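You operate a simulated robot arm through the tools that you are given. There is no shell and no other tool.

You are at the controls of a simulated robot arm. One attempt, no reset.

## Task
Set the job card's look and store it as noon.
Fine: dim and the first colour full up, the second at half; other faders and scenes stay.
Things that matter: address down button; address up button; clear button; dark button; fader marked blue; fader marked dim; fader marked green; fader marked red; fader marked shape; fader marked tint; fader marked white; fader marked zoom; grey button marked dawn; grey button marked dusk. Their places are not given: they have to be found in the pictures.

Only the result counts: the job must be done as asked and must still hold three seconds after the hand-in. Knocking over, shifting, dropping, spilling or breaking anything else fails it.

## Robot
A 7-joint arm with a two-finger parallel gripper, fixed in place. Base frame: the origin is on the floor under the middle of its stand, x ahead of it, y to its left, z up. Lengths are in m, angles in degrees, forces in N, time in s.
It reaches about 1.247 m from its shoulder. Its first joint turns from -132.0 to 132.0 degrees. Payload 3.91 kg.
The tool frame sits at the grasp point between the pads (the TCP): z along the fingers, y along the line on which they close. The tips reach 0.03 m beyond it. The gripper opens to 0.11 m. The fingers are 0.02 m wide and 0.01 m thick; the gripper's body (0.048 by 0.112 m) begins 0.055 m behind the TCP.
Orientation is that of the tool frame in the base frame, as a unit quaternion [x, y, z, w]. With the fingers straight down and closing along the base's y, the tool's x points along the base's -x, its y along +y and its z along -z.

## Interface
- The arm moves only by the tool send_rows. Its arguments are lists of equal length, an entry for each row: "travel": the shift along the base's x, y, z in units of 400 mm (1.0 is 400 mm), a list of three; "delta_rot": the turn, a rotation vector about the base's x, y, z in units of 90 degrees (1.0 is 90 degrees), a list of three; "jaw": the finger opening in mm, from 0 to 110. In form: {"travel": [[dx, dy, dz], ...], "delta_rot": [[ax, ay, az], ...], "jaw": [jaw, ...]}. A call has 1 to 20 rows; each row is the pose to reach, as a shift and turn from the pose commanded when the call began. A call with a number of a shift or a turn outside -1 to 1 is refused whole. Rows are played at 5 a second. More than 0.05 m and 8.6 degrees between two rows, or a gripper value outside its range, and nothing of the call is played. Where a pose cannot be reached the arm comes as near as it can. A force on the tool above 40 N (or 10 N above the force at the start of the call, whichever is more), or a blocked arm, ends the call early, and 0.2 s more pass. The fingers move at their own pace (about 0.108 m/s each) and stop on an object; they squeeze with about 21 N. The grip force told is the motor's: it shows also when the fingers shut on nothing. Time passes only in rows, and 0.2 s behind the last, so rows that repeat a pose let the fingers close. It gives the time, the measured TCP pose, the force on the tool (base axes), the opening and the grip force at its end, in the units of the frame above (readings bear some noise), with the torque about the TCP (base axes, N m) and any sound that the robot's microphone picked up, and new pictures: "show" is both (left out), scene, wrist or none.
- Cameras (640 x 400 px; columns grow to the right, rows downward): "scene" is fixed at [0.4037, 0.6445, 1.3807]; the picture's right is [-0.25, 0.97, 0.00], its down [0.68, 0.17, -0.71] and it looks along [-0.69, -0.18, -0.70] (base axes); focal length 214 px, centre (320, 200). "wrist" rides on the gripper at [0.072, 0.017, -0.103] in the tool frame; the picture's right is [-0.23, 0.97, 0.00], its down [-0.76, -0.18, -0.62] and it looks along [-0.61, -0.14, 0.78] (tool axes); focal length 222 px, centre (320, 200).
- pixel_to_xyz(camera, pixels): for up to 12 pixels [column, row] of the newest picture of that camera ("zoom" is the newest enlarged one), the place [x, y, z] in the base frame of the surface seen there, good to about 0.002 m, but the place of the scene camera against the robot may be out by one fixed shift of up to 0.018 m in any direction. It takes no simulated time.
- inspect(camera, box): a new picture of the part [left, top, right, bottom] of that camera's present view, enlarged. It takes no simulated time.
- sign_off(): hands the job in; it is judged then, once.

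Leave the gripper open and the arm clear of the work at the hand-in unless told otherwise.

The tools are called after "Request:" by a JSON object that holds its "op" and its "data". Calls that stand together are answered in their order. send_rows: Moves the arm, as the interface text tells. Its arguments: {"type":"object","properties":{"travel":{"type":"array"},"delta_rot":{"type":"array"},"jaw":{"type":"array"},"show":{"type":"string","enum":["both","scene","wrist","none"]}},"required":["travel","delta_rot","jaw"]} The other tools are called the same way: pixel_to_xyz (camera, pixels) gives the place of the surface under pixels of a picture; inspect (camera, box) takes an enlarged picture of a part of a camera's view; sign_off () hands the job in.

At the start:

```text
clock: 0.0
ee_pos: [0.0566, 0.5641, 1.0452]
orientation: [-0.001, 1.0, 0.001, 0.0]
force: [-0.5, -0.4, -0.1]
wrist_torque: [0.03, -0.03, 0.01]
opening: 0.1098
gripper_force: 0.0
```

scene: 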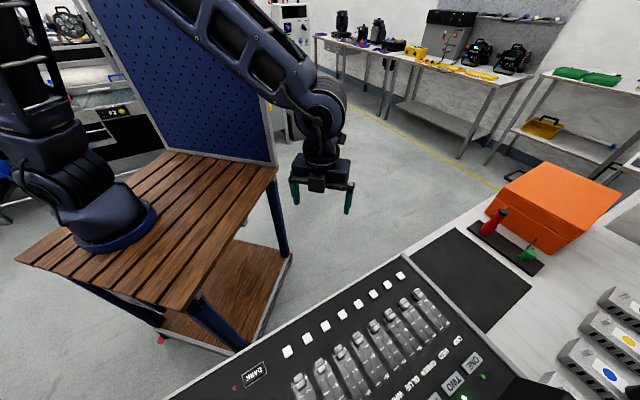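
wrist: 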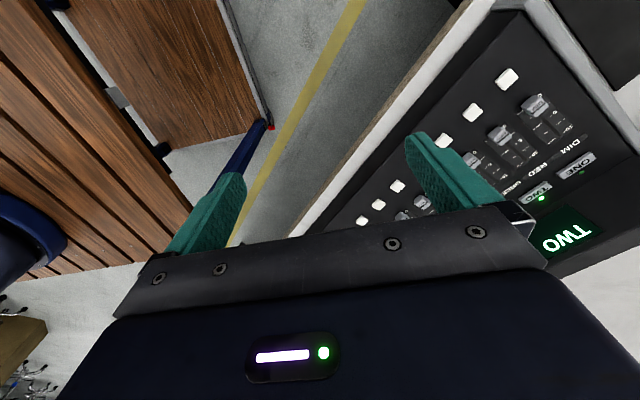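

I see a lighting desk at the lower centre of the scene picture, with faders, white buttons and a display reading "TWO". I will enlarge several parts of both views before I move.

Request:
{"op": "inspect", "data": {"camera": "scene", "box": [220, 240, 540, 400]}}

Request:
{"op": "inspect", "data": {"camera": "wrist", "box": [340, 0, 640, 280]}}

Request:
{"op": "inspect", "data": {"camera": "scene", "box": [440, 150, 640, 400]}}

```text
2.00 times, centred on (380, 320) of scene
```

zoom: 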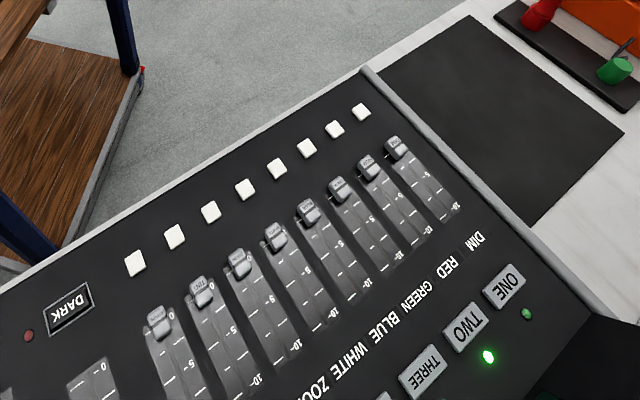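

```text
1.43 times, centred on (490, 140) of wrist
```

zoom: 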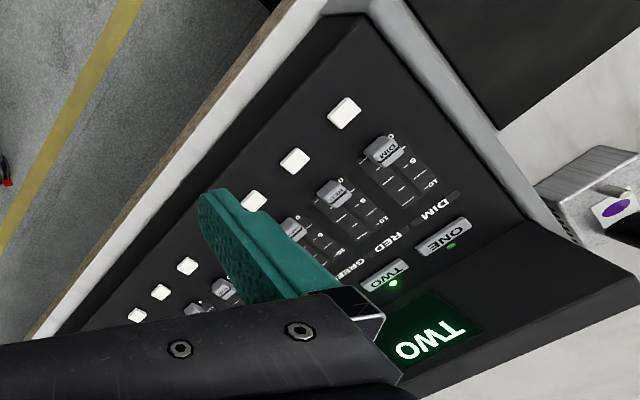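

```text
1.60 times, centred on (540, 275) of scene
```

zoom: 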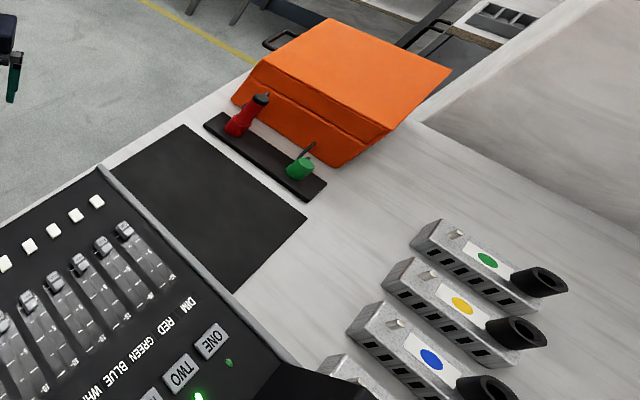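

The desk runs out of the scene view at the bottom. I want the places of what I can see: fader caps, white buttons, the DARK button, the desk edges and the fixtures.

Request:
{"op": "pixel_to_xyz", "data": {"camera": "scene", "pixels": [[417, 293], [404, 301], [390, 312], [374, 326], [357, 338], [340, 352], [321, 366], [299, 381], [256, 375], [400, 275], [288, 351], [472, 362]]}}

Request:
{"op": "pixel_to_xyz", "data": {"camera": "wrist", "pixels": [[508, 78], [472, 110], [536, 104], [502, 133], [577, 165], [536, 192], [570, 235], [540, 20], [500, 10], [638, 130], [300, 232], [600, 270]]}}

Request:
{"op": "pixel_to_xyz", "data": {"camera": "scene", "pixels": [[404, 258], [170, 399], [520, 398], [460, 230], [530, 290], [500, 220], [525, 250], [440, 330], [490, 305], [452, 320], [465, 340], [505, 370]]}}

```text
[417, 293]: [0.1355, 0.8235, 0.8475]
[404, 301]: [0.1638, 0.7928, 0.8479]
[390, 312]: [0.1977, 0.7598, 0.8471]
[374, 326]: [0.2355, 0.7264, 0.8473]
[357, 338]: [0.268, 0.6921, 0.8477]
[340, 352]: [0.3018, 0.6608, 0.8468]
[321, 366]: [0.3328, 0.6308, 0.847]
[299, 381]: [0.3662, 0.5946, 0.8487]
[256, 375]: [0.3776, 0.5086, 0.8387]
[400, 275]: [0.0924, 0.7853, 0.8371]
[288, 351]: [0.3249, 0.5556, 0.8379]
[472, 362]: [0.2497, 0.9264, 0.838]
```

```text
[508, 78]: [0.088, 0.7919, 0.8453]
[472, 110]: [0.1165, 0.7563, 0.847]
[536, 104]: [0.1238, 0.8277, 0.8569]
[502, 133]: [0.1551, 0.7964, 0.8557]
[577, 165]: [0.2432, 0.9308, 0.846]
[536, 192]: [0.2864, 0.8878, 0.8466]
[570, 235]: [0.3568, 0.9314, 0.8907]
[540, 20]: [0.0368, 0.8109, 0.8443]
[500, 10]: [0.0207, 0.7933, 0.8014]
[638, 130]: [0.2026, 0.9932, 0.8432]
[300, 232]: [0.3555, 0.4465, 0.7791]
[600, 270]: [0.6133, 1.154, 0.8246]
```

```text
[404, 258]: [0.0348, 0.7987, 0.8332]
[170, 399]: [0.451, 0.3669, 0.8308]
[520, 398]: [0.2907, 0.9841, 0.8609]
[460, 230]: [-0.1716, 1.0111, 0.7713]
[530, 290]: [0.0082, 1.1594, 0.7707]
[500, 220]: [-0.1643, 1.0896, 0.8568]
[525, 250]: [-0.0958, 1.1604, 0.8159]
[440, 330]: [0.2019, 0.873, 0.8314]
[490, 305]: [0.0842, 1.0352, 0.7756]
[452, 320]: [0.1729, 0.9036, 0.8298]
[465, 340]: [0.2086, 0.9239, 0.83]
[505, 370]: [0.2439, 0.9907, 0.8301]
```

The wrist and scene measurements differ by roughly a centimetre, so I will trust the wrist camera. Next I will raise the arm, turn it 45 degrees about the vertical, and look down over the desk.

Request:
{"op": "send_rows", "data": {"travel": [[0.06, 0.02, 0.06], [0.12, 0.04, 0.12], [0.18, 0.06, 0.18], [0.24, 0.08, 0.24], [0.3, 0.1, 0.3], [0.36, 0.12, 0.36], [0.42, 0.14, 0.42], [0.48, 0.16, 0.48], [0.515, 0.18, 0.5]], "delta_rot": [[0, 0, 0.06], [0, 0, 0.12], [0, 0, 0.18], [0, 0, 0.24], [0, 0, 0.3], [0, 0, 0.36], [0, 0, 0.42], [0, 0, 0.48], [0, 0, 0.5]], "jaw": [110, 110, 110, 110, 110, 110, 110, 110, 110]}}

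```text
clock: 2.0
ee_pos: [0.2631, 0.6373, 1.2467]
orientation: [-0.383, 0.924, 0.0, -0.001]
force: [0.0, -0.4, 0.4]
wrist_torque: [0.0, -0.05, 0.0]
opening: 0.11
gripper_force: 0.2
```

scene: 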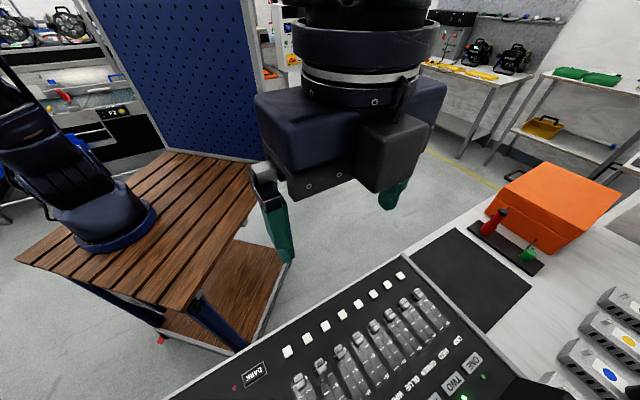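
wrist: 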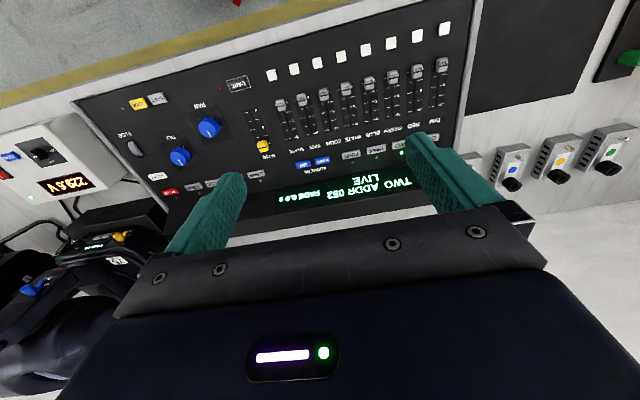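

Now the whole desk shows in the wrist view, and the display reads "TWO ADDR 052 LIVE FADE 0.0s". I will enlarge its parts.

Request:
{"op": "inspect", "data": {"camera": "wrist", "box": [240, 0, 480, 150]}}

Request:
{"op": "inspect", "data": {"camera": "wrist", "box": [80, 70, 280, 220]}}

Request:
{"op": "inspect", "data": {"camera": "wrist", "box": [240, 110, 440, 240]}}

Request:
{"op": "inspect", "data": {"camera": "wrist", "box": [440, 40, 640, 240]}}

Request:
{"op": "inspect", "data": {"camera": "wrist", "box": [0, 100, 180, 310]}}

```text
2.67 times, centred on (360, 75) of wrist
```

zoom: 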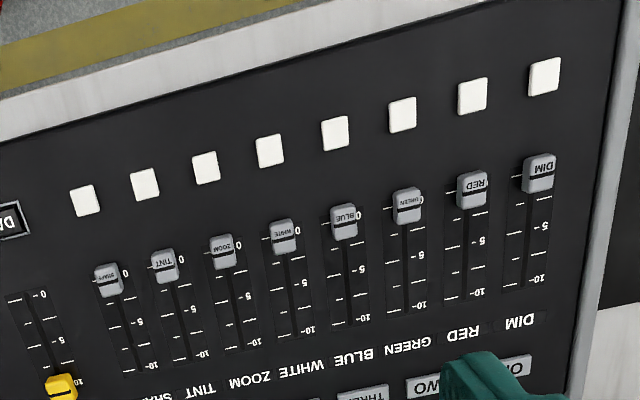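

```text
2.67 times, centred on (180, 145) of wrist
```

zoom: 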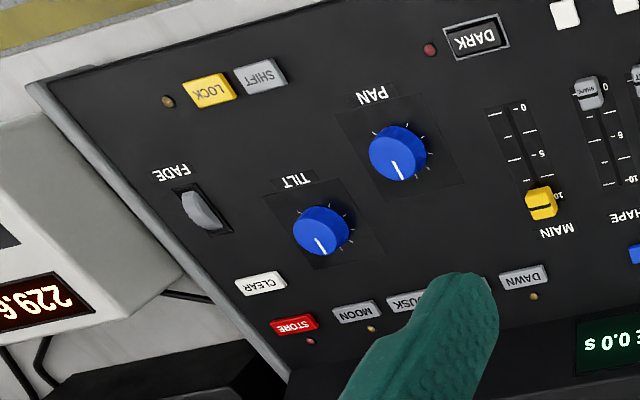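

```text
3.08 times, centred on (340, 175) of wrist
```

zoom: 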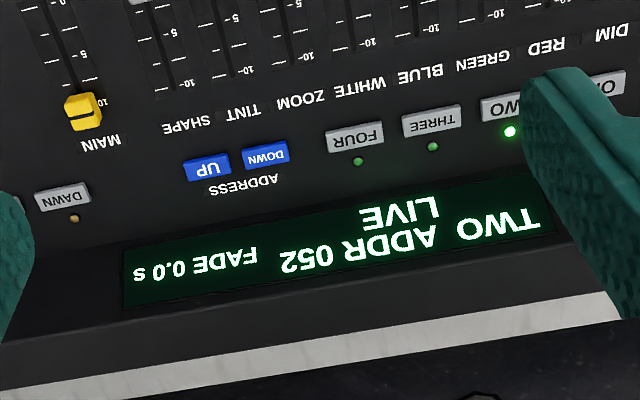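

```text
2.00 times, centred on (540, 140) of wrist
```

zoom: 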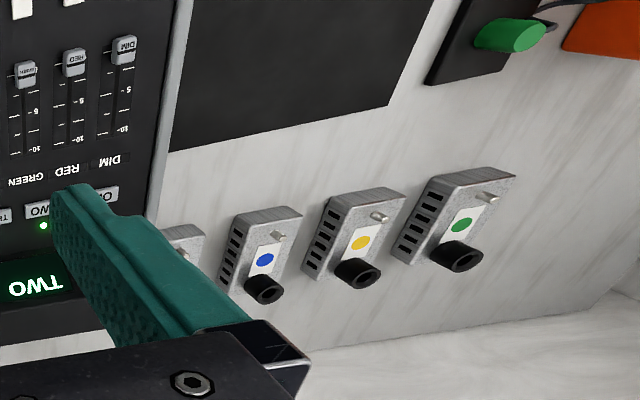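

```text
1.90 times, centred on (90, 205) of wrist
```

zoom: 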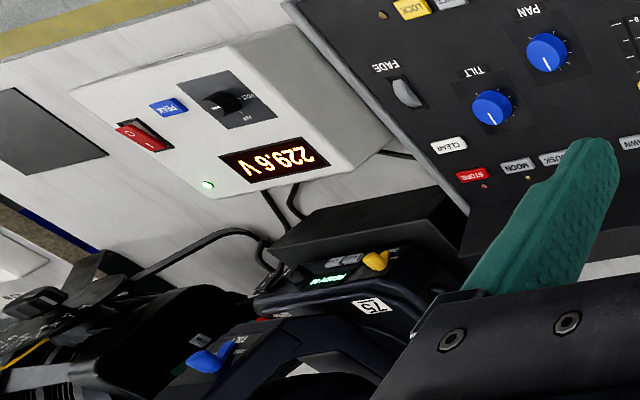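

The desk holds faders DIM to SHAPE, fixture buttons ONE to FOUR, ADDRESS UP/DOWN, the scene buttons, STORE and CLEAR. A power unit and a lamp labelled "75" stand next to it. I haven't found the job card yet, so I'll search the scene view and the rest of the wrist view.

Request:
{"op": "inspect", "data": {"camera": "scene", "box": [270, 0, 470, 125]}}

Request:
{"op": "inspect", "data": {"camera": "scene", "box": [420, 0, 640, 140]}}

Request:
{"op": "inspect", "data": {"camera": "scene", "box": [0, 0, 240, 150]}}

Request:
{"op": "inspect", "data": {"camera": "scene", "box": [460, 150, 640, 300]}}

Request:
{"op": "inspect", "data": {"camera": "scene", "box": [440, 280, 640, 400]}}

Request:
{"op": "inspect", "data": {"camera": "scene", "box": [0, 150, 240, 400]}}

```text
3.20 times, centred on (370, 62) of scene
```

zoom: 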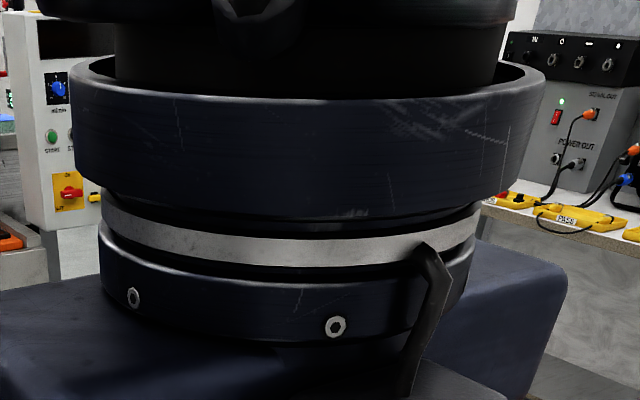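

```text
2.86 times, centred on (530, 70) of scene
```

zoom: 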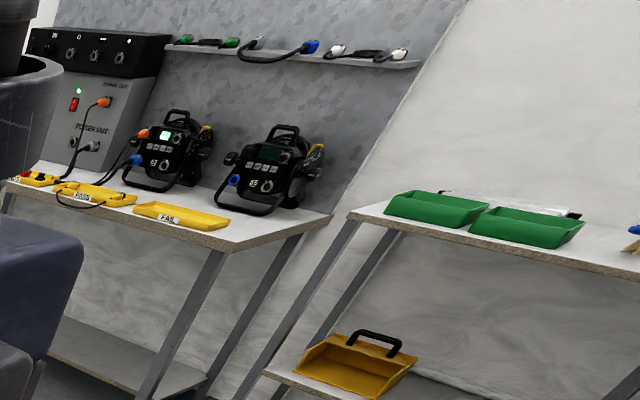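

```text
2.67 times, centred on (120, 75) of scene
```

zoom: 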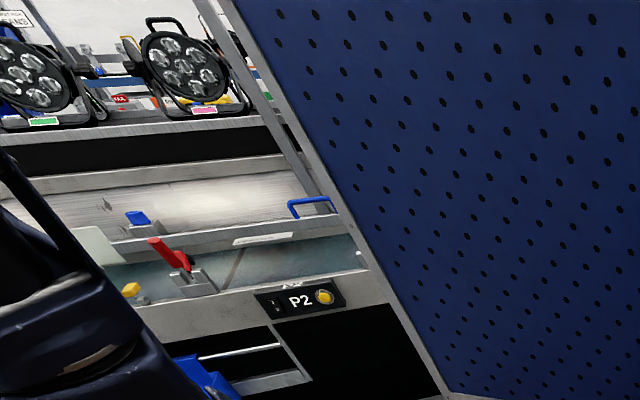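

```text
2.67 times, centred on (550, 225) of scene
```

zoom: 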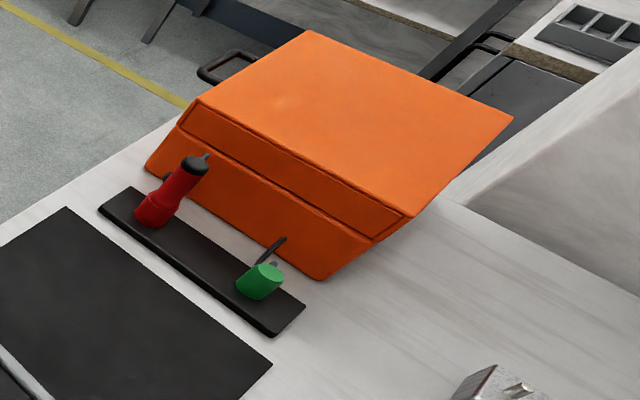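

```text
3.20 times, centred on (540, 340) of scene
```

zoom: 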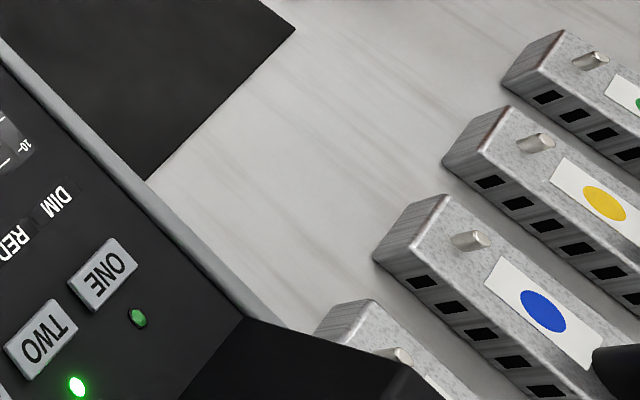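

```text
1.60 times, centred on (120, 275) of scene
```

zoom: 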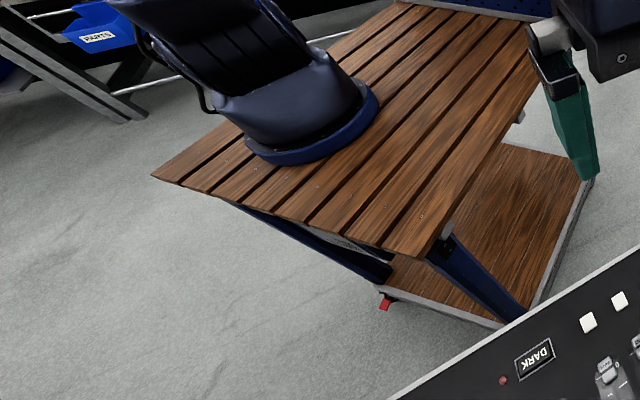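

No card in these parts. The display faces away at the far side, so the card may be behind or beyond the desk. I will tilt the tool about 35 degrees toward the far side, so the wrist camera looks outward over the desk, and rise a little.

Request:
{"op": "send_rows", "data": {"travel": [[-0.03, -0.03, 0.03], [-0.06, -0.06, 0.06], [-0.09, -0.09, 0.09], [-0.12, -0.12, 0.12], [-0.15, -0.15, 0.15], [-0.18, -0.18, 0.18], [-0.2, -0.2, 0.2]], "delta_rot": [[0.04, -0.04, 0], [0.08, -0.08, 0], [0.12, -0.12, 0], [0.16, -0.16, 0], [0.2, -0.2, 0], [0.24, -0.24, 0], [0.28, -0.28, 0]], "jaw": [110, 110, 110, 110, 110, 110, 110]}}

```text
clock: 3.6
ee_pos: [0.1832, 0.5567, 1.3254]
orientation: [-0.364, 0.88, 0.117, 0.283]
force: [0.2, 0.5, -0.2]
wrist_torque: [-0.01, 0.01, 0.01]
opening: 0.11
gripper_force: 0.0
```

scene: 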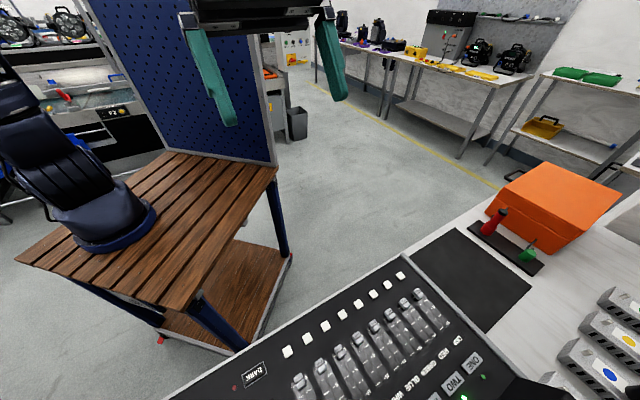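
wrist: 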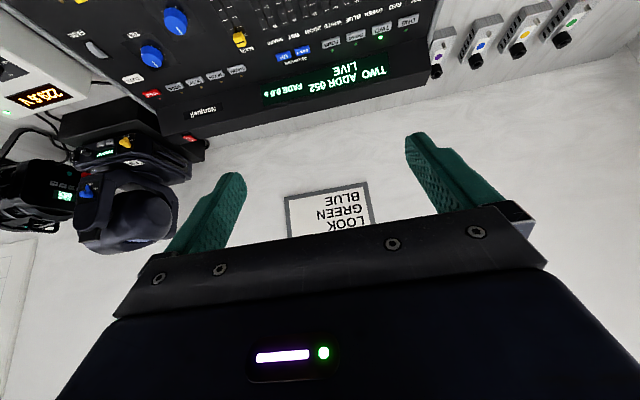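

There's a card on the wall at about (332, 208), reading "LOOK / GREEN / BLUE ..." upside-down. I will enlarge it, along with the scene buttons and the lamps.

Request:
{"op": "inspect", "data": {"camera": "wrist", "box": [270, 170, 390, 245]}}

Request:
{"op": "inspect", "data": {"camera": "wrist", "box": [100, 50, 300, 130]}}

Request:
{"op": "inspect", "data": {"camera": "wrist", "box": [0, 100, 210, 260]}}

Request:
{"op": "inspect", "data": {"camera": "wrist", "box": [240, 0, 440, 110]}}

Request:
{"op": "inspect", "data": {"camera": "wrist", "box": [420, 0, 600, 90]}}

```text
5.33 times, centred on (330, 208) of wrist
```

zoom: 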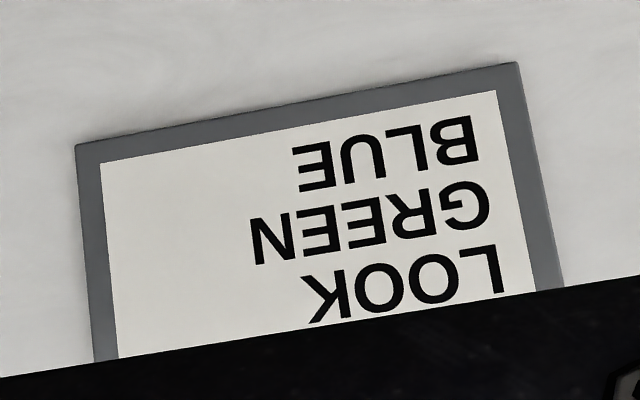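

```text
3.20 times, centred on (200, 90) of wrist
```

zoom: 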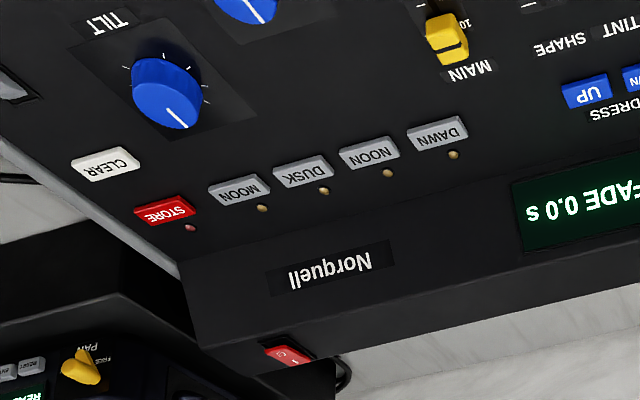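

```text
2.50 times, centred on (105, 180) of wrist
```

zoom: 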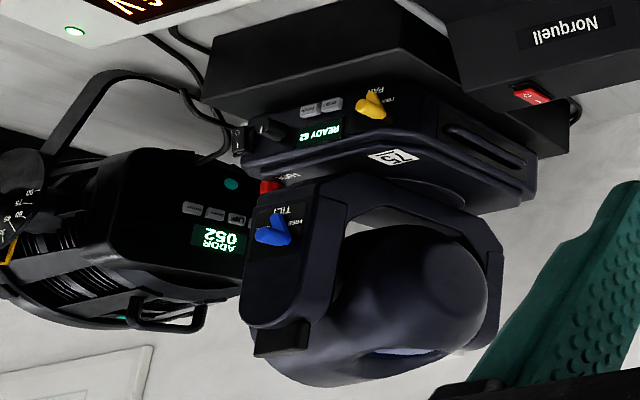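

```text
3.20 times, centred on (340, 55) of wrist
```

zoom: 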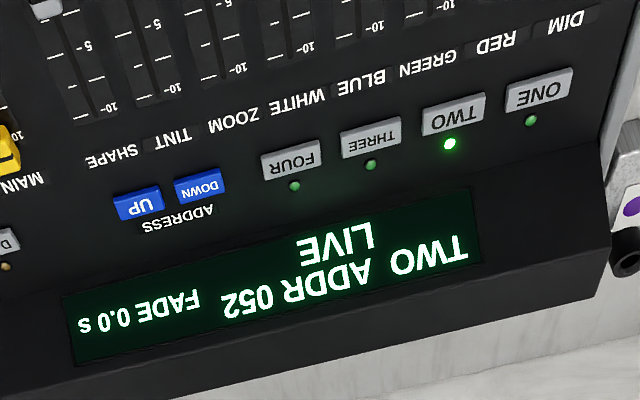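

```text
3.56 times, centred on (510, 45) of wrist
```

zoom: 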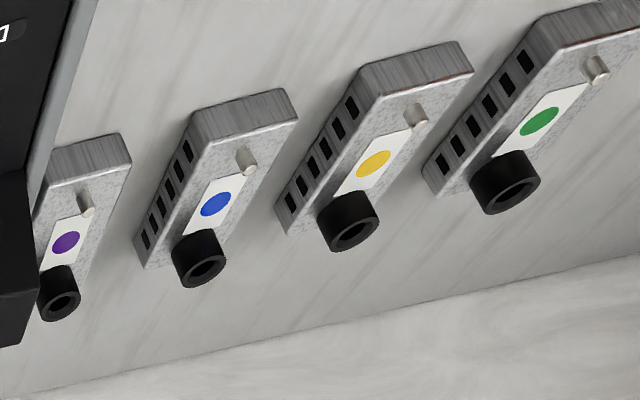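

The card reads LOOK / GREEN / BLUE (first colour green, second blue), but the gripper hides its upper part. I will tilt about 13 degrees more to see whether there are more lines.

Request:
{"op": "send_rows", "data": {"travel": [[0.0, 0.0, 0.02], [0, 0, 0.04], [0, 0, 0.05]], "delta_rot": [[0.04, -0.04, 0], [0.08, -0.08, 0], [0.12, -0.12, 0]], "jaw": [110, 110, 110], "show": "wrist"}}

```text
clock: 4.4
ee_pos: [0.1834, 0.5561, 1.3458]
orientation: [-0.345, 0.834, 0.164, 0.398]
force: [0.4, 0.2, 0.8]
wrist_torque: [0.03, -0.01, 0.01]
opening: 0.1099
gripper_force: 0.1
```

wrist: 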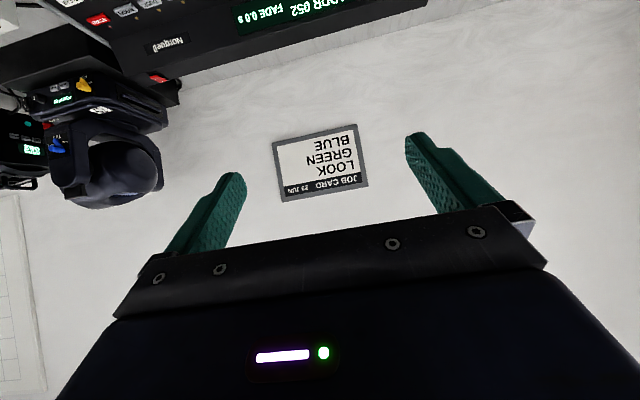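

Request:
{"op": "inspect", "data": {"camera": "wrist", "box": [260, 115, 380, 210]}}

Request:
{"op": "inspect", "data": {"camera": "wrist", "box": [0, 60, 180, 220]}}

```text
4.21 times, centred on (320, 162) of wrist
```

zoom: 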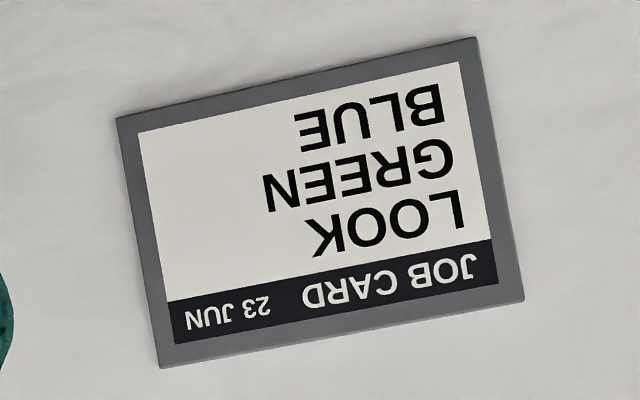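

```text
2.50 times, centred on (90, 140) of wrist
```

zoom: 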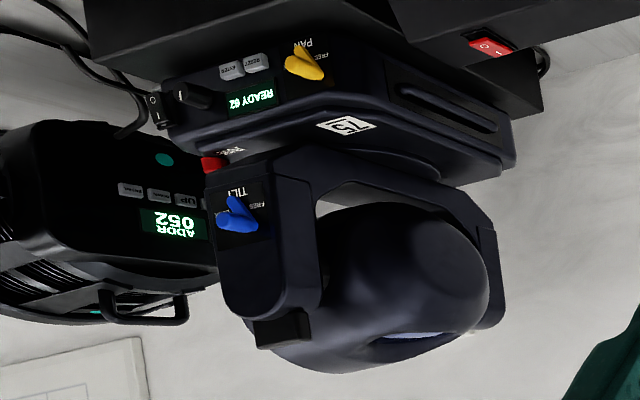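

The card is complete: "JOB CARD 23 JUN / LOOK / GREEN / BLUE". So I need DIM at 10, GREEN at 10 and BLUE at 5, then store to NOON (not MOON). The desk shows ADDR 052 and so does the lamp, so the address stays. I will undo the tilt and look straight down at the desk to measure it.

Request:
{"op": "send_rows", "data": {"travel": [[0, 0, -0.03], [0, 0, -0.06], [0, 0, -0.09], [0, 0, -0.12], [0, 0, -0.15], [0, 0, -0.18], [0, 0, -0.2], [0, 0, -0.25]], "delta_rot": [[-0.06, 0.06, 0], [-0.12, 0.12, 0], [-0.18, 0.18, 0], [-0.24, 0.24, 0], [-0.3, 0.3, 0], [-0.36, 0.36, 0], [-0.4, 0.4, 0], [-0.4, 0.4, 0]], "jaw": [110, 110, 110, 110, 110, 110, 110, 110], "show": "wrist"}}

```text
clock: 6.2
ee_pos: [0.1826, 0.5574, 1.2446]
orientation: [-0.383, 0.924, 0.001, 0.0]
force: [-1.2, 0.9, 0.9]
wrist_torque: [0.04, -0.02, -0.02]
opening: 0.1101
gripper_force: 0.2
```

wrist: 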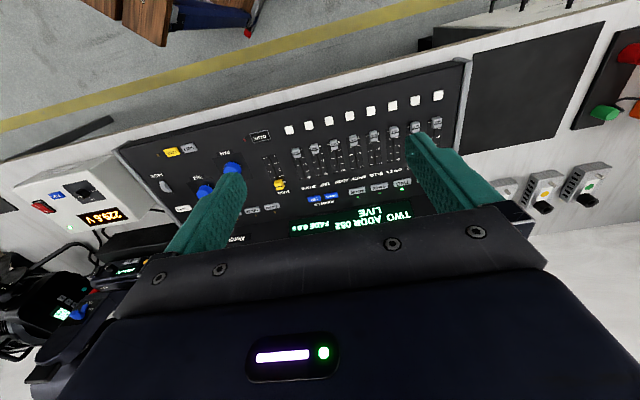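

I am vertical again. Next I will go forward and lower, so the faders and buttons come nearer to the camera.

Request:
{"op": "send_rows", "data": {"travel": [[0.03, 0.065, -0.07], [0.06, 0.13, -0.14], [0.09, 0.195, -0.21], [0.12, 0.26, -0.28], [0.15, 0.325, -0.35], [0.18, 0.39, -0.42], [0.2, 0.42, -0.45]], "delta_rot": [[0, 0, 0], [0, 0, 0], [0, 0, 0], [0, 0, 0], [0, 0, 0], [0, 0, 0], [0, 0, 0]], "jaw": [110, 110, 110, 110, 110, 110, 110], "show": "wrist"}}

```text
clock: 7.8
ee_pos: [0.2644, 0.7258, 1.0638]
orientation: [-0.383, 0.924, 0.001, -0.001]
force: [-0.1, 0.1, 0.6]
wrist_torque: [0.03, 0.02, 0.01]
opening: 0.1099
gripper_force: 0.1
```

wrist: 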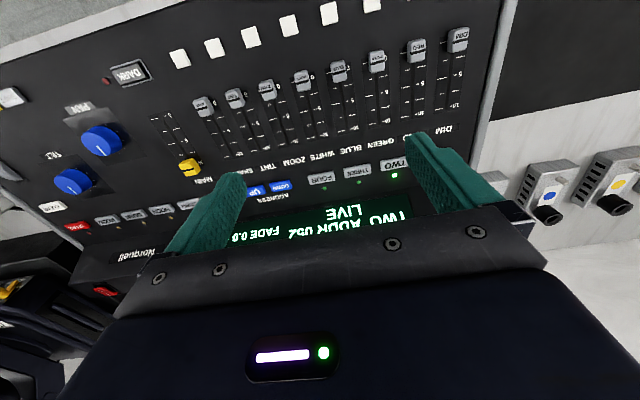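

Request:
{"op": "inspect", "data": {"camera": "wrist", "box": [300, 0, 500, 160]}}

Request:
{"op": "inspect", "data": {"camera": "wrist", "box": [0, 60, 250, 260]}}

Request:
{"op": "pixel_to_xyz", "data": {"camera": "wrist", "pixels": [[457, 39], [417, 50], [376, 61], [338, 70], [303, 79], [267, 89], [235, 98], [204, 106], [190, 168], [330, 12], [289, 26], [250, 37]]}}

Request:
{"op": "pixel_to_xyz", "data": {"camera": "wrist", "pixels": [[390, 165], [356, 172], [282, 186], [256, 190], [188, 204], [161, 210], [133, 215], [106, 220], [77, 227], [52, 206], [130, 72], [10, 97]]}}

```text
2.50 times, centred on (400, 80) of wrist
```

zoom: 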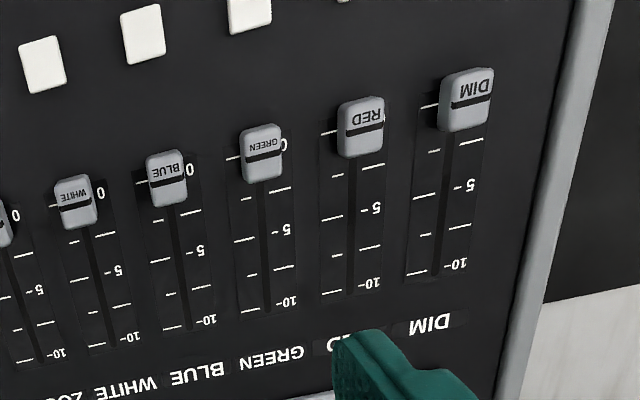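

```text
2.00 times, centred on (125, 160) of wrist
```

zoom: 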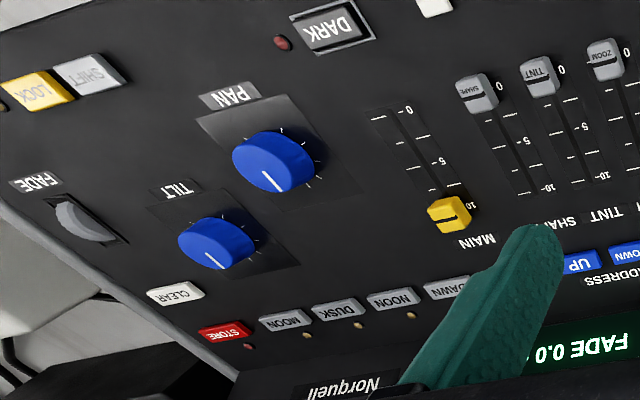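

```text
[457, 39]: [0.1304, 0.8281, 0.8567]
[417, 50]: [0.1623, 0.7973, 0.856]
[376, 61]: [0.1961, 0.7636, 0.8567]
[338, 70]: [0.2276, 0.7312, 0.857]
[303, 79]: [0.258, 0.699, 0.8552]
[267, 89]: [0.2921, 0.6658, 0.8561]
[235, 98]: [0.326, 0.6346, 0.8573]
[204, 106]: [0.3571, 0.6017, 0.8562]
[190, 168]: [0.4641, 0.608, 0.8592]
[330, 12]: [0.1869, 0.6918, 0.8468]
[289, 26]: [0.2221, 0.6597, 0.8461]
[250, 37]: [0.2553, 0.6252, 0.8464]
```

```text
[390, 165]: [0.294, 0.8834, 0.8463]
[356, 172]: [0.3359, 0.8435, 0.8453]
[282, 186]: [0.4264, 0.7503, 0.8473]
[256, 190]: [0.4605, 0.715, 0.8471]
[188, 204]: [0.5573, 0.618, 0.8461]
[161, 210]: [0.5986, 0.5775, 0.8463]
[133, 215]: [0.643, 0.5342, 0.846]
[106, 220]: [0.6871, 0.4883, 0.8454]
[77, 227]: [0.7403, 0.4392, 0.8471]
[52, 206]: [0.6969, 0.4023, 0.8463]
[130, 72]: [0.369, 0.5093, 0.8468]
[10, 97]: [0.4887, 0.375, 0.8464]
```

I can read the scales (0 near the white buttons, 10 near the names). I will zoom in on DIM, GREEN and BLUE and measure the ticks and slots.

Request:
{"op": "inspect", "data": {"camera": "wrist", "box": [310, 20, 480, 140]}}

```text
3.33 times, centred on (395, 80) of wrist
```

zoom: 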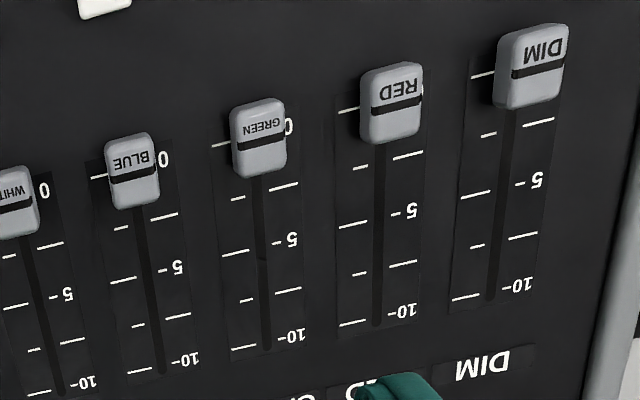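

Request:
{"op": "pixel_to_xyz", "data": {"camera": "zoom", "pixels": [[482, 75], [475, 194], [465, 298], [222, 143], [234, 252], [242, 347], [98, 176], [122, 279], [138, 372], [503, 160], [262, 240], [152, 270]]}}

Request:
{"op": "pixel_to_xyz", "data": {"camera": "zoom", "pixels": [[540, 71], [540, 50], [530, 97], [258, 142], [258, 125], [258, 165], [132, 176], [130, 155], [134, 198], [492, 300], [265, 349], [158, 374]]}}

```text
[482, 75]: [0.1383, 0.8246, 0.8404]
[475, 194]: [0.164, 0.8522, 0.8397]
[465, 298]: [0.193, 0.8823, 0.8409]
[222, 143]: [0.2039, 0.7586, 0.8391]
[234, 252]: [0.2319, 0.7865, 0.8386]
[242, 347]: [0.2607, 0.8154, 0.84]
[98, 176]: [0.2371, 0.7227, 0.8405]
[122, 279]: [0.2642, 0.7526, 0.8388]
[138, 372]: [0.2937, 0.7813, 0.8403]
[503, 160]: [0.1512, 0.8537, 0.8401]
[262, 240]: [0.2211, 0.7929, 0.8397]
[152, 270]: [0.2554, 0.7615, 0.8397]
```

```text
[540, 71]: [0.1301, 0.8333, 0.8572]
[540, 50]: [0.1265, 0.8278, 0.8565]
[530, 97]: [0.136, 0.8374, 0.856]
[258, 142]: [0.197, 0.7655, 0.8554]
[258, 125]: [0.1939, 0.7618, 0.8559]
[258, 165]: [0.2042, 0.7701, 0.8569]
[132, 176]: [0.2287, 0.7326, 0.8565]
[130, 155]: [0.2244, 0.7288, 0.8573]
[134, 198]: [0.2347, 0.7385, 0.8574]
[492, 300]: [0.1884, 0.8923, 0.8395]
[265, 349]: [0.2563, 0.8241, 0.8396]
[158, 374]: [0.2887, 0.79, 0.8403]
```

The wrist camera gives panel z≈0.840 and cap tops at z≈0.8565. The slide runs along (0.707, 0.707) for 80 mm, and all the colour caps are at 0. I will turn the hand -90 degrees so the fingers straddle a cap along its slide, set the opening to 40 mm, and stop above DIM at about (0.1315, 0.8316).

Request:
{"op": "send_rows", "data": {"travel": [[-0.028, 0.022, 0], [-0.056, 0.044, 0], [-0.084, 0.066, 0], [-0.112, 0.088, 0], [-0.14, 0.11, -0.02], [-0.168, 0.132, -0.04], [-0.196, 0.154, -0.06], [-0.224, 0.176, -0.08], [-0.252, 0.198, -0.1], [-0.28, 0.22, -0.13], [-0.308, 0.242, -0.16], [-0.332, 0.2645, -0.2], [-0.332, 0.2645, -0.21]], "delta_rot": [[0, 0, -0.08], [0, 0, -0.16], [0, 0, -0.24], [0, 0, -0.32], [0, 0, -0.4], [0, 0, -0.48], [0, 0, -0.56], [0, 0, -0.64], [0, 0, -0.72], [0, 0, -0.8], [0, 0, -0.88], [0, 0, -0.96], [0, 0, -1.0]], "jaw": [110, 100, 90, 80, 70, 60, 50, 40, 40, 40, 40, 40, 40]}}

```text
clock: 10.6
ee_pos: [0.1296, 0.8317, 0.9802]
orientation: [0.383, 0.924, -0.001, 0.0]
force: [0.6, 0.2, -0.5]
wrist_torque: [0.0, -0.03, -0.01]
opening: 0.04
gripper_force: 0.0
```

scene: 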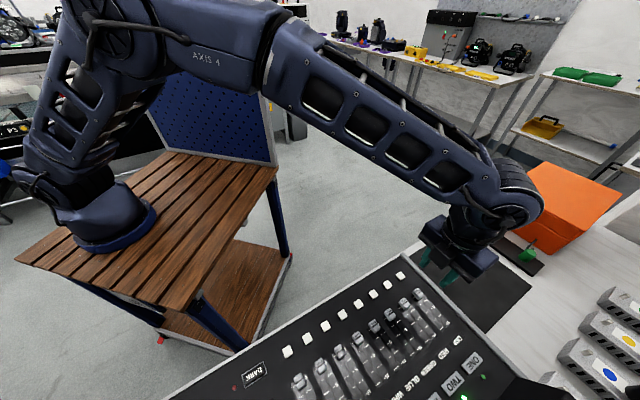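
wrist: 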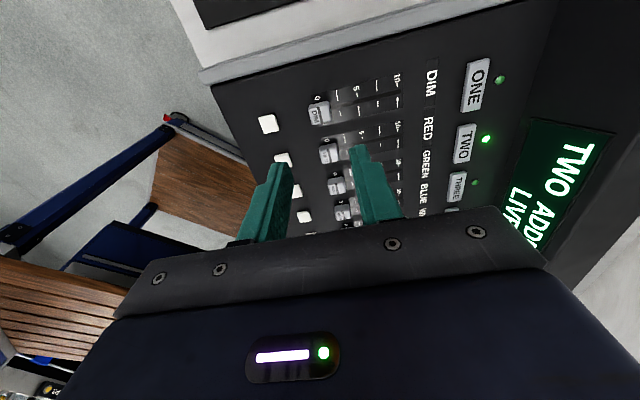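

The hand is above DIM with its fingers along the slide, and the DIM cap shows at about (318, 112). I will zoom in to refine its position.

Request:
{"op": "inspect", "data": {"camera": "wrist", "box": [240, 40, 480, 240]}}

```text
2.00 times, centred on (360, 140) of wrist
```

zoom: 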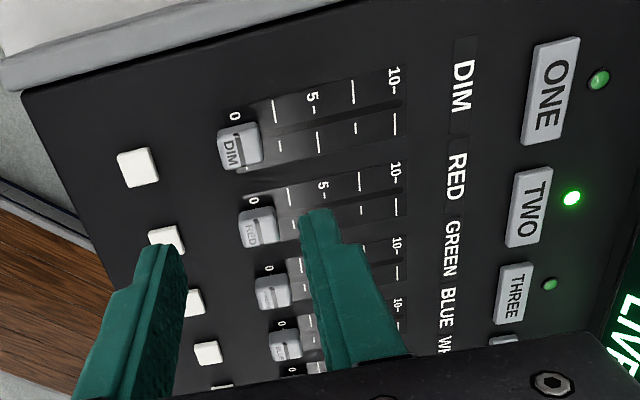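

Request:
{"op": "pixel_to_xyz", "data": {"camera": "zoom", "pixels": [[239, 145], [222, 147], [258, 142], [236, 132], [244, 160], [397, 70], [394, 124], [400, 101], [270, 120], [238, 87], [258, 225], [270, 290]]}}

Request:
{"op": "pixel_to_xyz", "data": {"camera": "zoom", "pixels": [[137, 167], [155, 160], [274, 112], [314, 97], [318, 142], [353, 91], [282, 147], [356, 132], [550, 95], [530, 205], [120, 168], [398, 205]]}}

```text
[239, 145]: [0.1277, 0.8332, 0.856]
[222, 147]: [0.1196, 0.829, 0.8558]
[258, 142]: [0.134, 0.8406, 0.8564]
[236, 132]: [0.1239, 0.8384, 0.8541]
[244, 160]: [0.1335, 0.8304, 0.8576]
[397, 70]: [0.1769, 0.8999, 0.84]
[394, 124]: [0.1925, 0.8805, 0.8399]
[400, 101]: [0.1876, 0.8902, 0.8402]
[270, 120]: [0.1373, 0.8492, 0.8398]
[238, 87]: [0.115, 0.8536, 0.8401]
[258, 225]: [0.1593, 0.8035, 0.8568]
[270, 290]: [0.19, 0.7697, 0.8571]
```

```text
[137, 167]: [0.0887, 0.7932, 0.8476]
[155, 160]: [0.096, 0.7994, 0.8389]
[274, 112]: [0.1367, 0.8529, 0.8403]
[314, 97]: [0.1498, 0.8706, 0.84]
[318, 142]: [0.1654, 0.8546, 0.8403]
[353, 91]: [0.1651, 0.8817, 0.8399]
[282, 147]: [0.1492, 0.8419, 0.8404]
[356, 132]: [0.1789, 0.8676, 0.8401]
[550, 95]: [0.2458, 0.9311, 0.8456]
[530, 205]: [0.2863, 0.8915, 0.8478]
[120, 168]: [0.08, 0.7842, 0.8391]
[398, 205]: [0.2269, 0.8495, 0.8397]
```

DIM cap centre is about (0.128, 0.833), near the present TCP (0.1296, 0.8317). I will lower to TCP z 0.90, where the tips stay above the cap, and look.

Request:
{"op": "send_rows", "data": {"travel": [[0, 0.002, -0.05], [0, 0.002, -0.1], [0, 0.002, -0.15], [0, 0.002, -0.2]], "delta_rot": [[0, 0, 0], [0, 0, 0], [0, 0, 0], [0, 0, 0]], "jaw": [40, 40, 40, 40]}}

```text
clock: 11.6
ee_pos: [0.1301, 0.8321, 0.9014]
orientation: [0.383, 0.924, 0.0, 0.0]
force: [-0.9, -0.3, 0.2]
wrist_torque: [0.03, 0.03, -0.01]
opening: 0.04
gripper_force: 0.1
```

scene: 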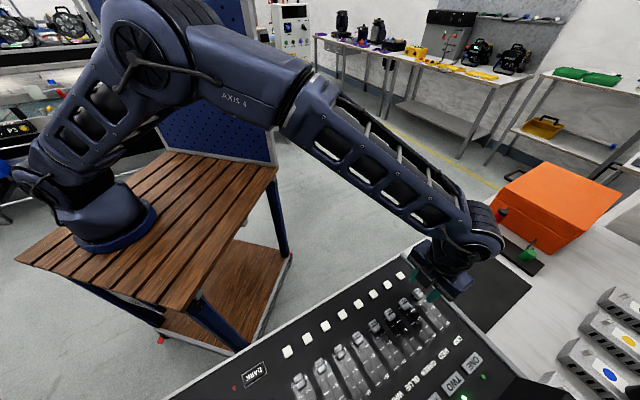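
wrist: 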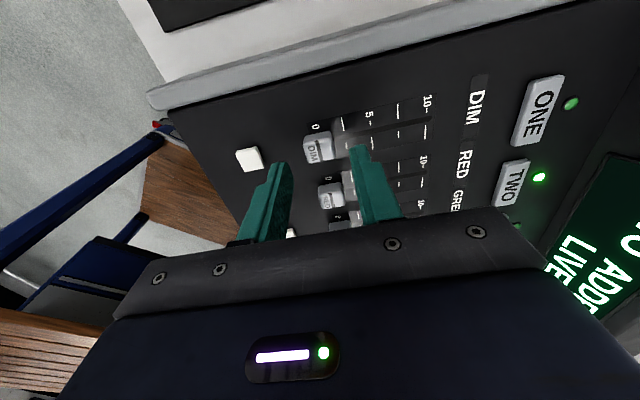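

Request:
{"op": "inspect", "data": {"camera": "wrist", "box": [220, 80, 440, 240]}}

Request:
{"op": "inspect", "data": {"camera": "scene", "box": [360, 220, 500, 340]}}

Request:
{"op": "pixel_to_xyz", "data": {"camera": "wrist", "pixels": [[279, 168], [356, 152], [318, 150], [428, 140], [248, 158]]}}

```text
2.50 times, centred on (330, 160) of wrist
```

zoom: 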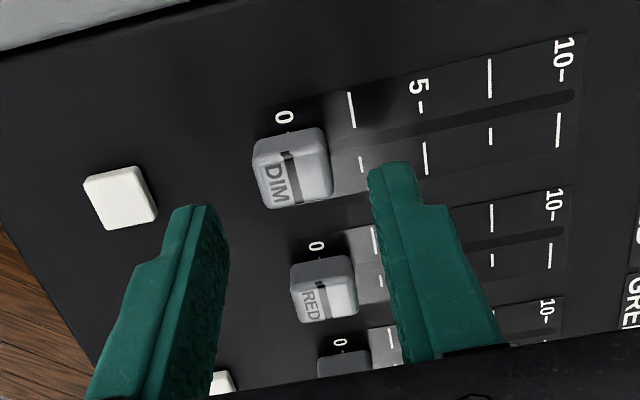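

```text
3.33 times, centred on (430, 280) of scene
```

zoom: 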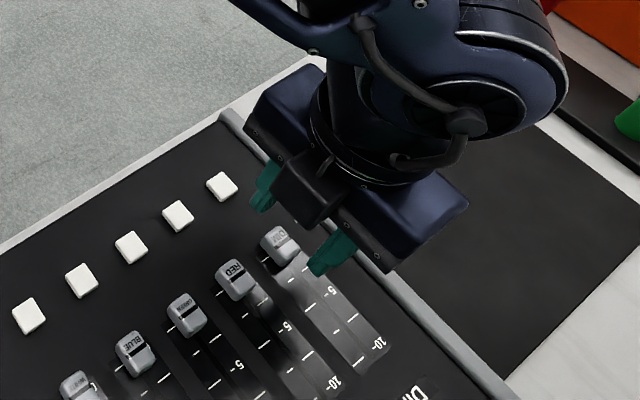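

```text
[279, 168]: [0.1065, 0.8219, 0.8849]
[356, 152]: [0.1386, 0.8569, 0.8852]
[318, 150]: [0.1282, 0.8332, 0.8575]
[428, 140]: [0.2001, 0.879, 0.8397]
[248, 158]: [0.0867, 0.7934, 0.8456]
```

The fingers straddle the DIM cap evenly. Now I go down to TCP z≈0.876 (tips about 6 mm above the panel) and close gently on the cap.

Request:
{"op": "send_rows", "data": {"travel": [[0, 0, -0.03], [0, 0, -0.063], [0, 0, -0.063], [0, 0, -0.063], [0, 0, -0.063], [0, 0, -0.063]], "delta_rot": [[0, 0, 0], [0, 0, 0], [0, 0, 0], [0, 0, 0], [0, 0, 0], [0, 0, 0]], "jaw": [40, 40, 40, 30, 22, 15], "show": "wrist"}}

```text
clock: 13.0
ee_pos: [0.1307, 0.8316, 0.8753]
orientation: [0.382, 0.924, 0.0, 0.0]
force: [-0.2, 0.8, -1.4]
wrist_torque: [0.0, 0.05, -0.01]
opening: 0.0202
gripper_force: 44.8
```

wrist: 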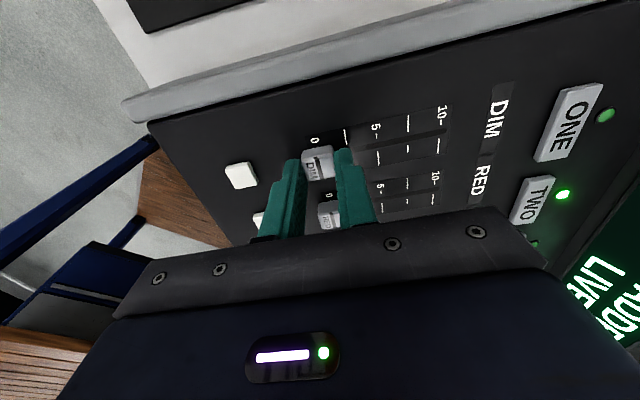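

The cap is held at 20 mm. I will slide it along (0.707, 0.707) in 8 steps over 80 mm and watch the force.

Request:
{"op": "send_rows", "data": {"travel": [[0.0177, 0.0177, 0], [0.0354, 0.0354, 0], [0.053, 0.053, 0], [0.0707, 0.0707, 0], [0.0884, 0.0884, 0], [0.106, 0.106, 0], [0.1237, 0.1237, 0], [0.1414, 0.1414, 0], [0.1414, 0.1414, 0]], "delta_rot": [[0, 0, 0], [0, 0, 0], [0, 0, 0], [0, 0, 0], [0, 0, 0], [0, 0, 0], [0, 0, 0], [0, 0, 0], [0, 0, 0]], "jaw": [15, 15, 15, 15, 15, 15, 15, 15, 15]}}

```text
clock: 15.0
ee_pos: [0.1877, 0.8878, 0.8761]
orientation: [0.382, 0.924, 0.0, -0.001]
force: [-1.7, -0.1, 10.7]
wrist_torque: [0.06, 0.19, -0.03]
opening: 0.0204
gripper_force: 45.1
```

scene: 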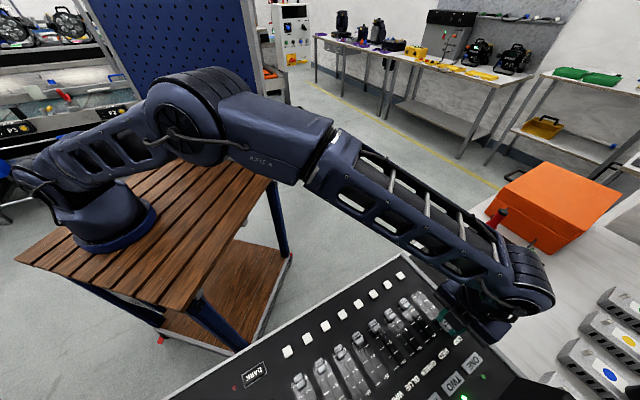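
wrist: 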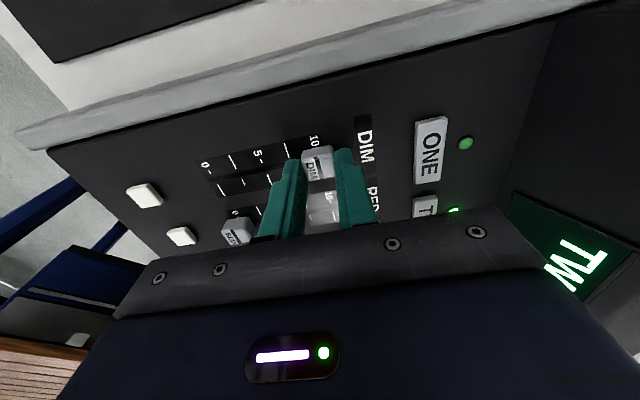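

The DIM cap now sits at the 10 mark. To be sure it is on its stop I will nudge 3 mm further and read the force.

Request:
{"op": "send_rows", "data": {"travel": [[0.0025, 0.0025, 0], [0.005, 0.005, 0], [0.005, 0.005, 0]], "delta_rot": [[0, 0, 0], [0, 0, 0], [0, 0, 0]], "jaw": [15, 15, 15], "show": "wrist"}}

Request:
{"op": "inspect", "data": {"camera": "wrist", "box": [190, 100, 390, 240]}}

```text
clock: 15.8
ee_pos: [0.1879, 0.8904, 0.8766]
orientation: [0.383, 0.924, 0.0, 0.001]
force: [-5.9, -6.8, 11.7]
wrist_torque: [-0.2, 0.13, -0.01]
opening: 0.0203
gripper_force: 44.6
```

wrist: 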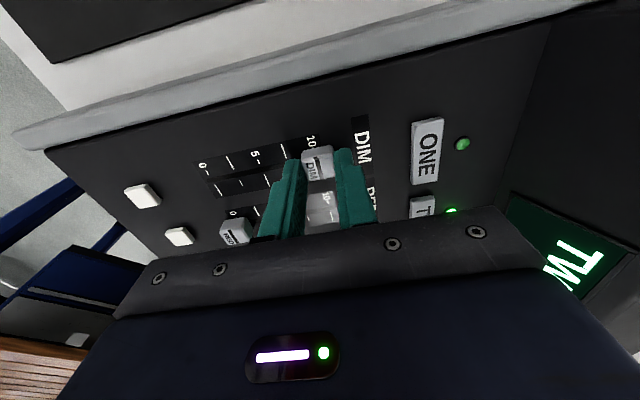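

```text
2.86 times, centred on (290, 170) of wrist
```

zoom: 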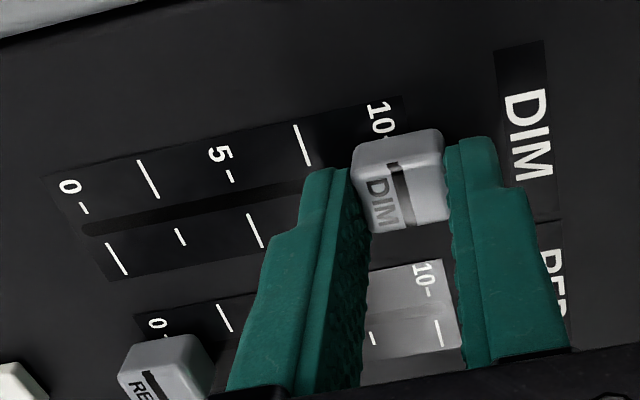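

The force along the slide rose to about 9 N, so DIM is on its end stop (a≈0.761 along the slide). I will open the fingers and lift.

Request:
{"op": "send_rows", "data": {"travel": [[0, 0, 0], [0, 0, 0], [0, 0, 0.05], [0, 0, 0.1], [0, 0, 0.15]], "delta_rot": [[0, 0, 0], [0, 0, 0], [0, 0, 0], [0, 0, 0], [0, 0, 0]], "jaw": [40, 40, 40, 40, 40], "show": "wrist"}}

Request:
{"op": "inspect", "data": {"camera": "wrist", "box": [190, 60, 510, 240]}}

```text
clock: 17.0
ee_pos: [0.1887, 0.8891, 0.9364]
orientation: [0.383, 0.924, 0.0, 0.0]
force: [0.4, -0.8, -0.5]
wrist_torque: [-0.04, -0.02, -0.02]
opening: 0.0399
gripper_force: 0.1
```

wrist: 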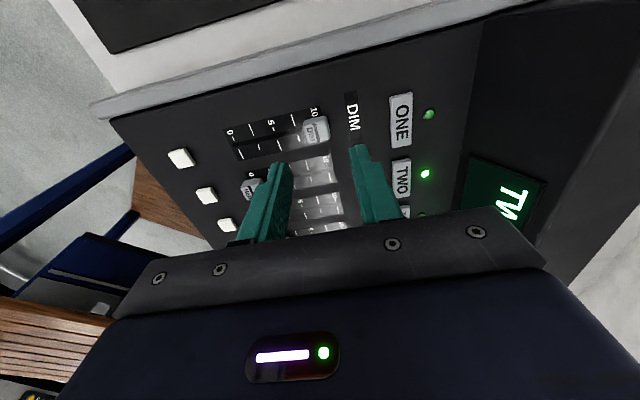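

```text
2.00 times, centred on (350, 150) of wrist
```

zoom: 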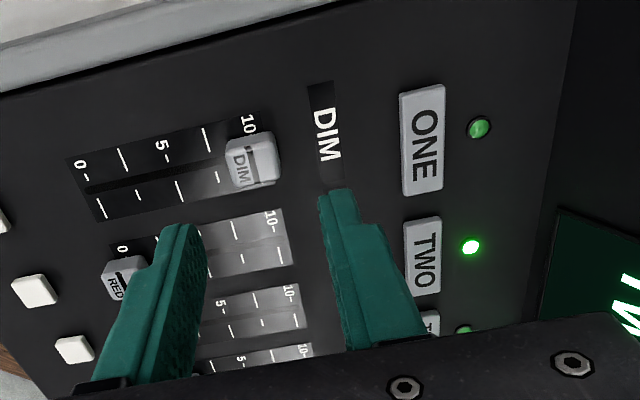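

DIM stands at 10. Next is GREEN, expected at about (0.1945, 0.767). I will move over it at this height.

Request:
{"op": "send_rows", "data": {"travel": [[0.003, -0.061, 0], [0.006, -0.122, 0], [0.009, -0.183, 0], [0.012, -0.244, 0], [0.0145, -0.305, 0], [0.0145, -0.305, 0]], "delta_rot": [[0, 0, 0], [0, 0, 0], [0, 0, 0], [0, 0, 0], [0, 0, 0], [0, 0, 0]], "jaw": [40, 40, 40, 40, 40, 40], "show": "wrist"}}

Request:
{"op": "inspect", "data": {"camera": "wrist", "box": [220, 60, 460, 240]}}

```text
clock: 18.4
ee_pos: [0.1959, 0.7681, 0.9363]
orientation: [0.382, 0.924, 0.001, 0.001]
force: [-0.3, -0.4, -0.1]
wrist_torque: [0.03, 0.0, -0.01]
opening: 0.0399
gripper_force: 0.1
```

wrist: 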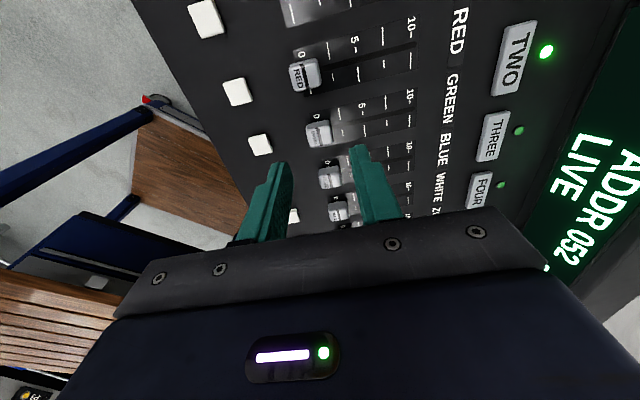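

```text
2.22 times, centred on (340, 150) of wrist
```

zoom: 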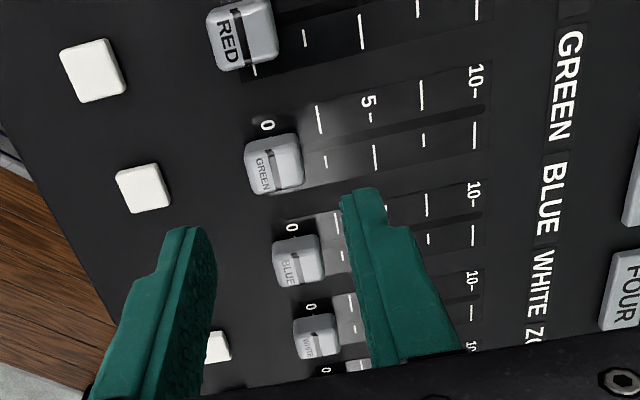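

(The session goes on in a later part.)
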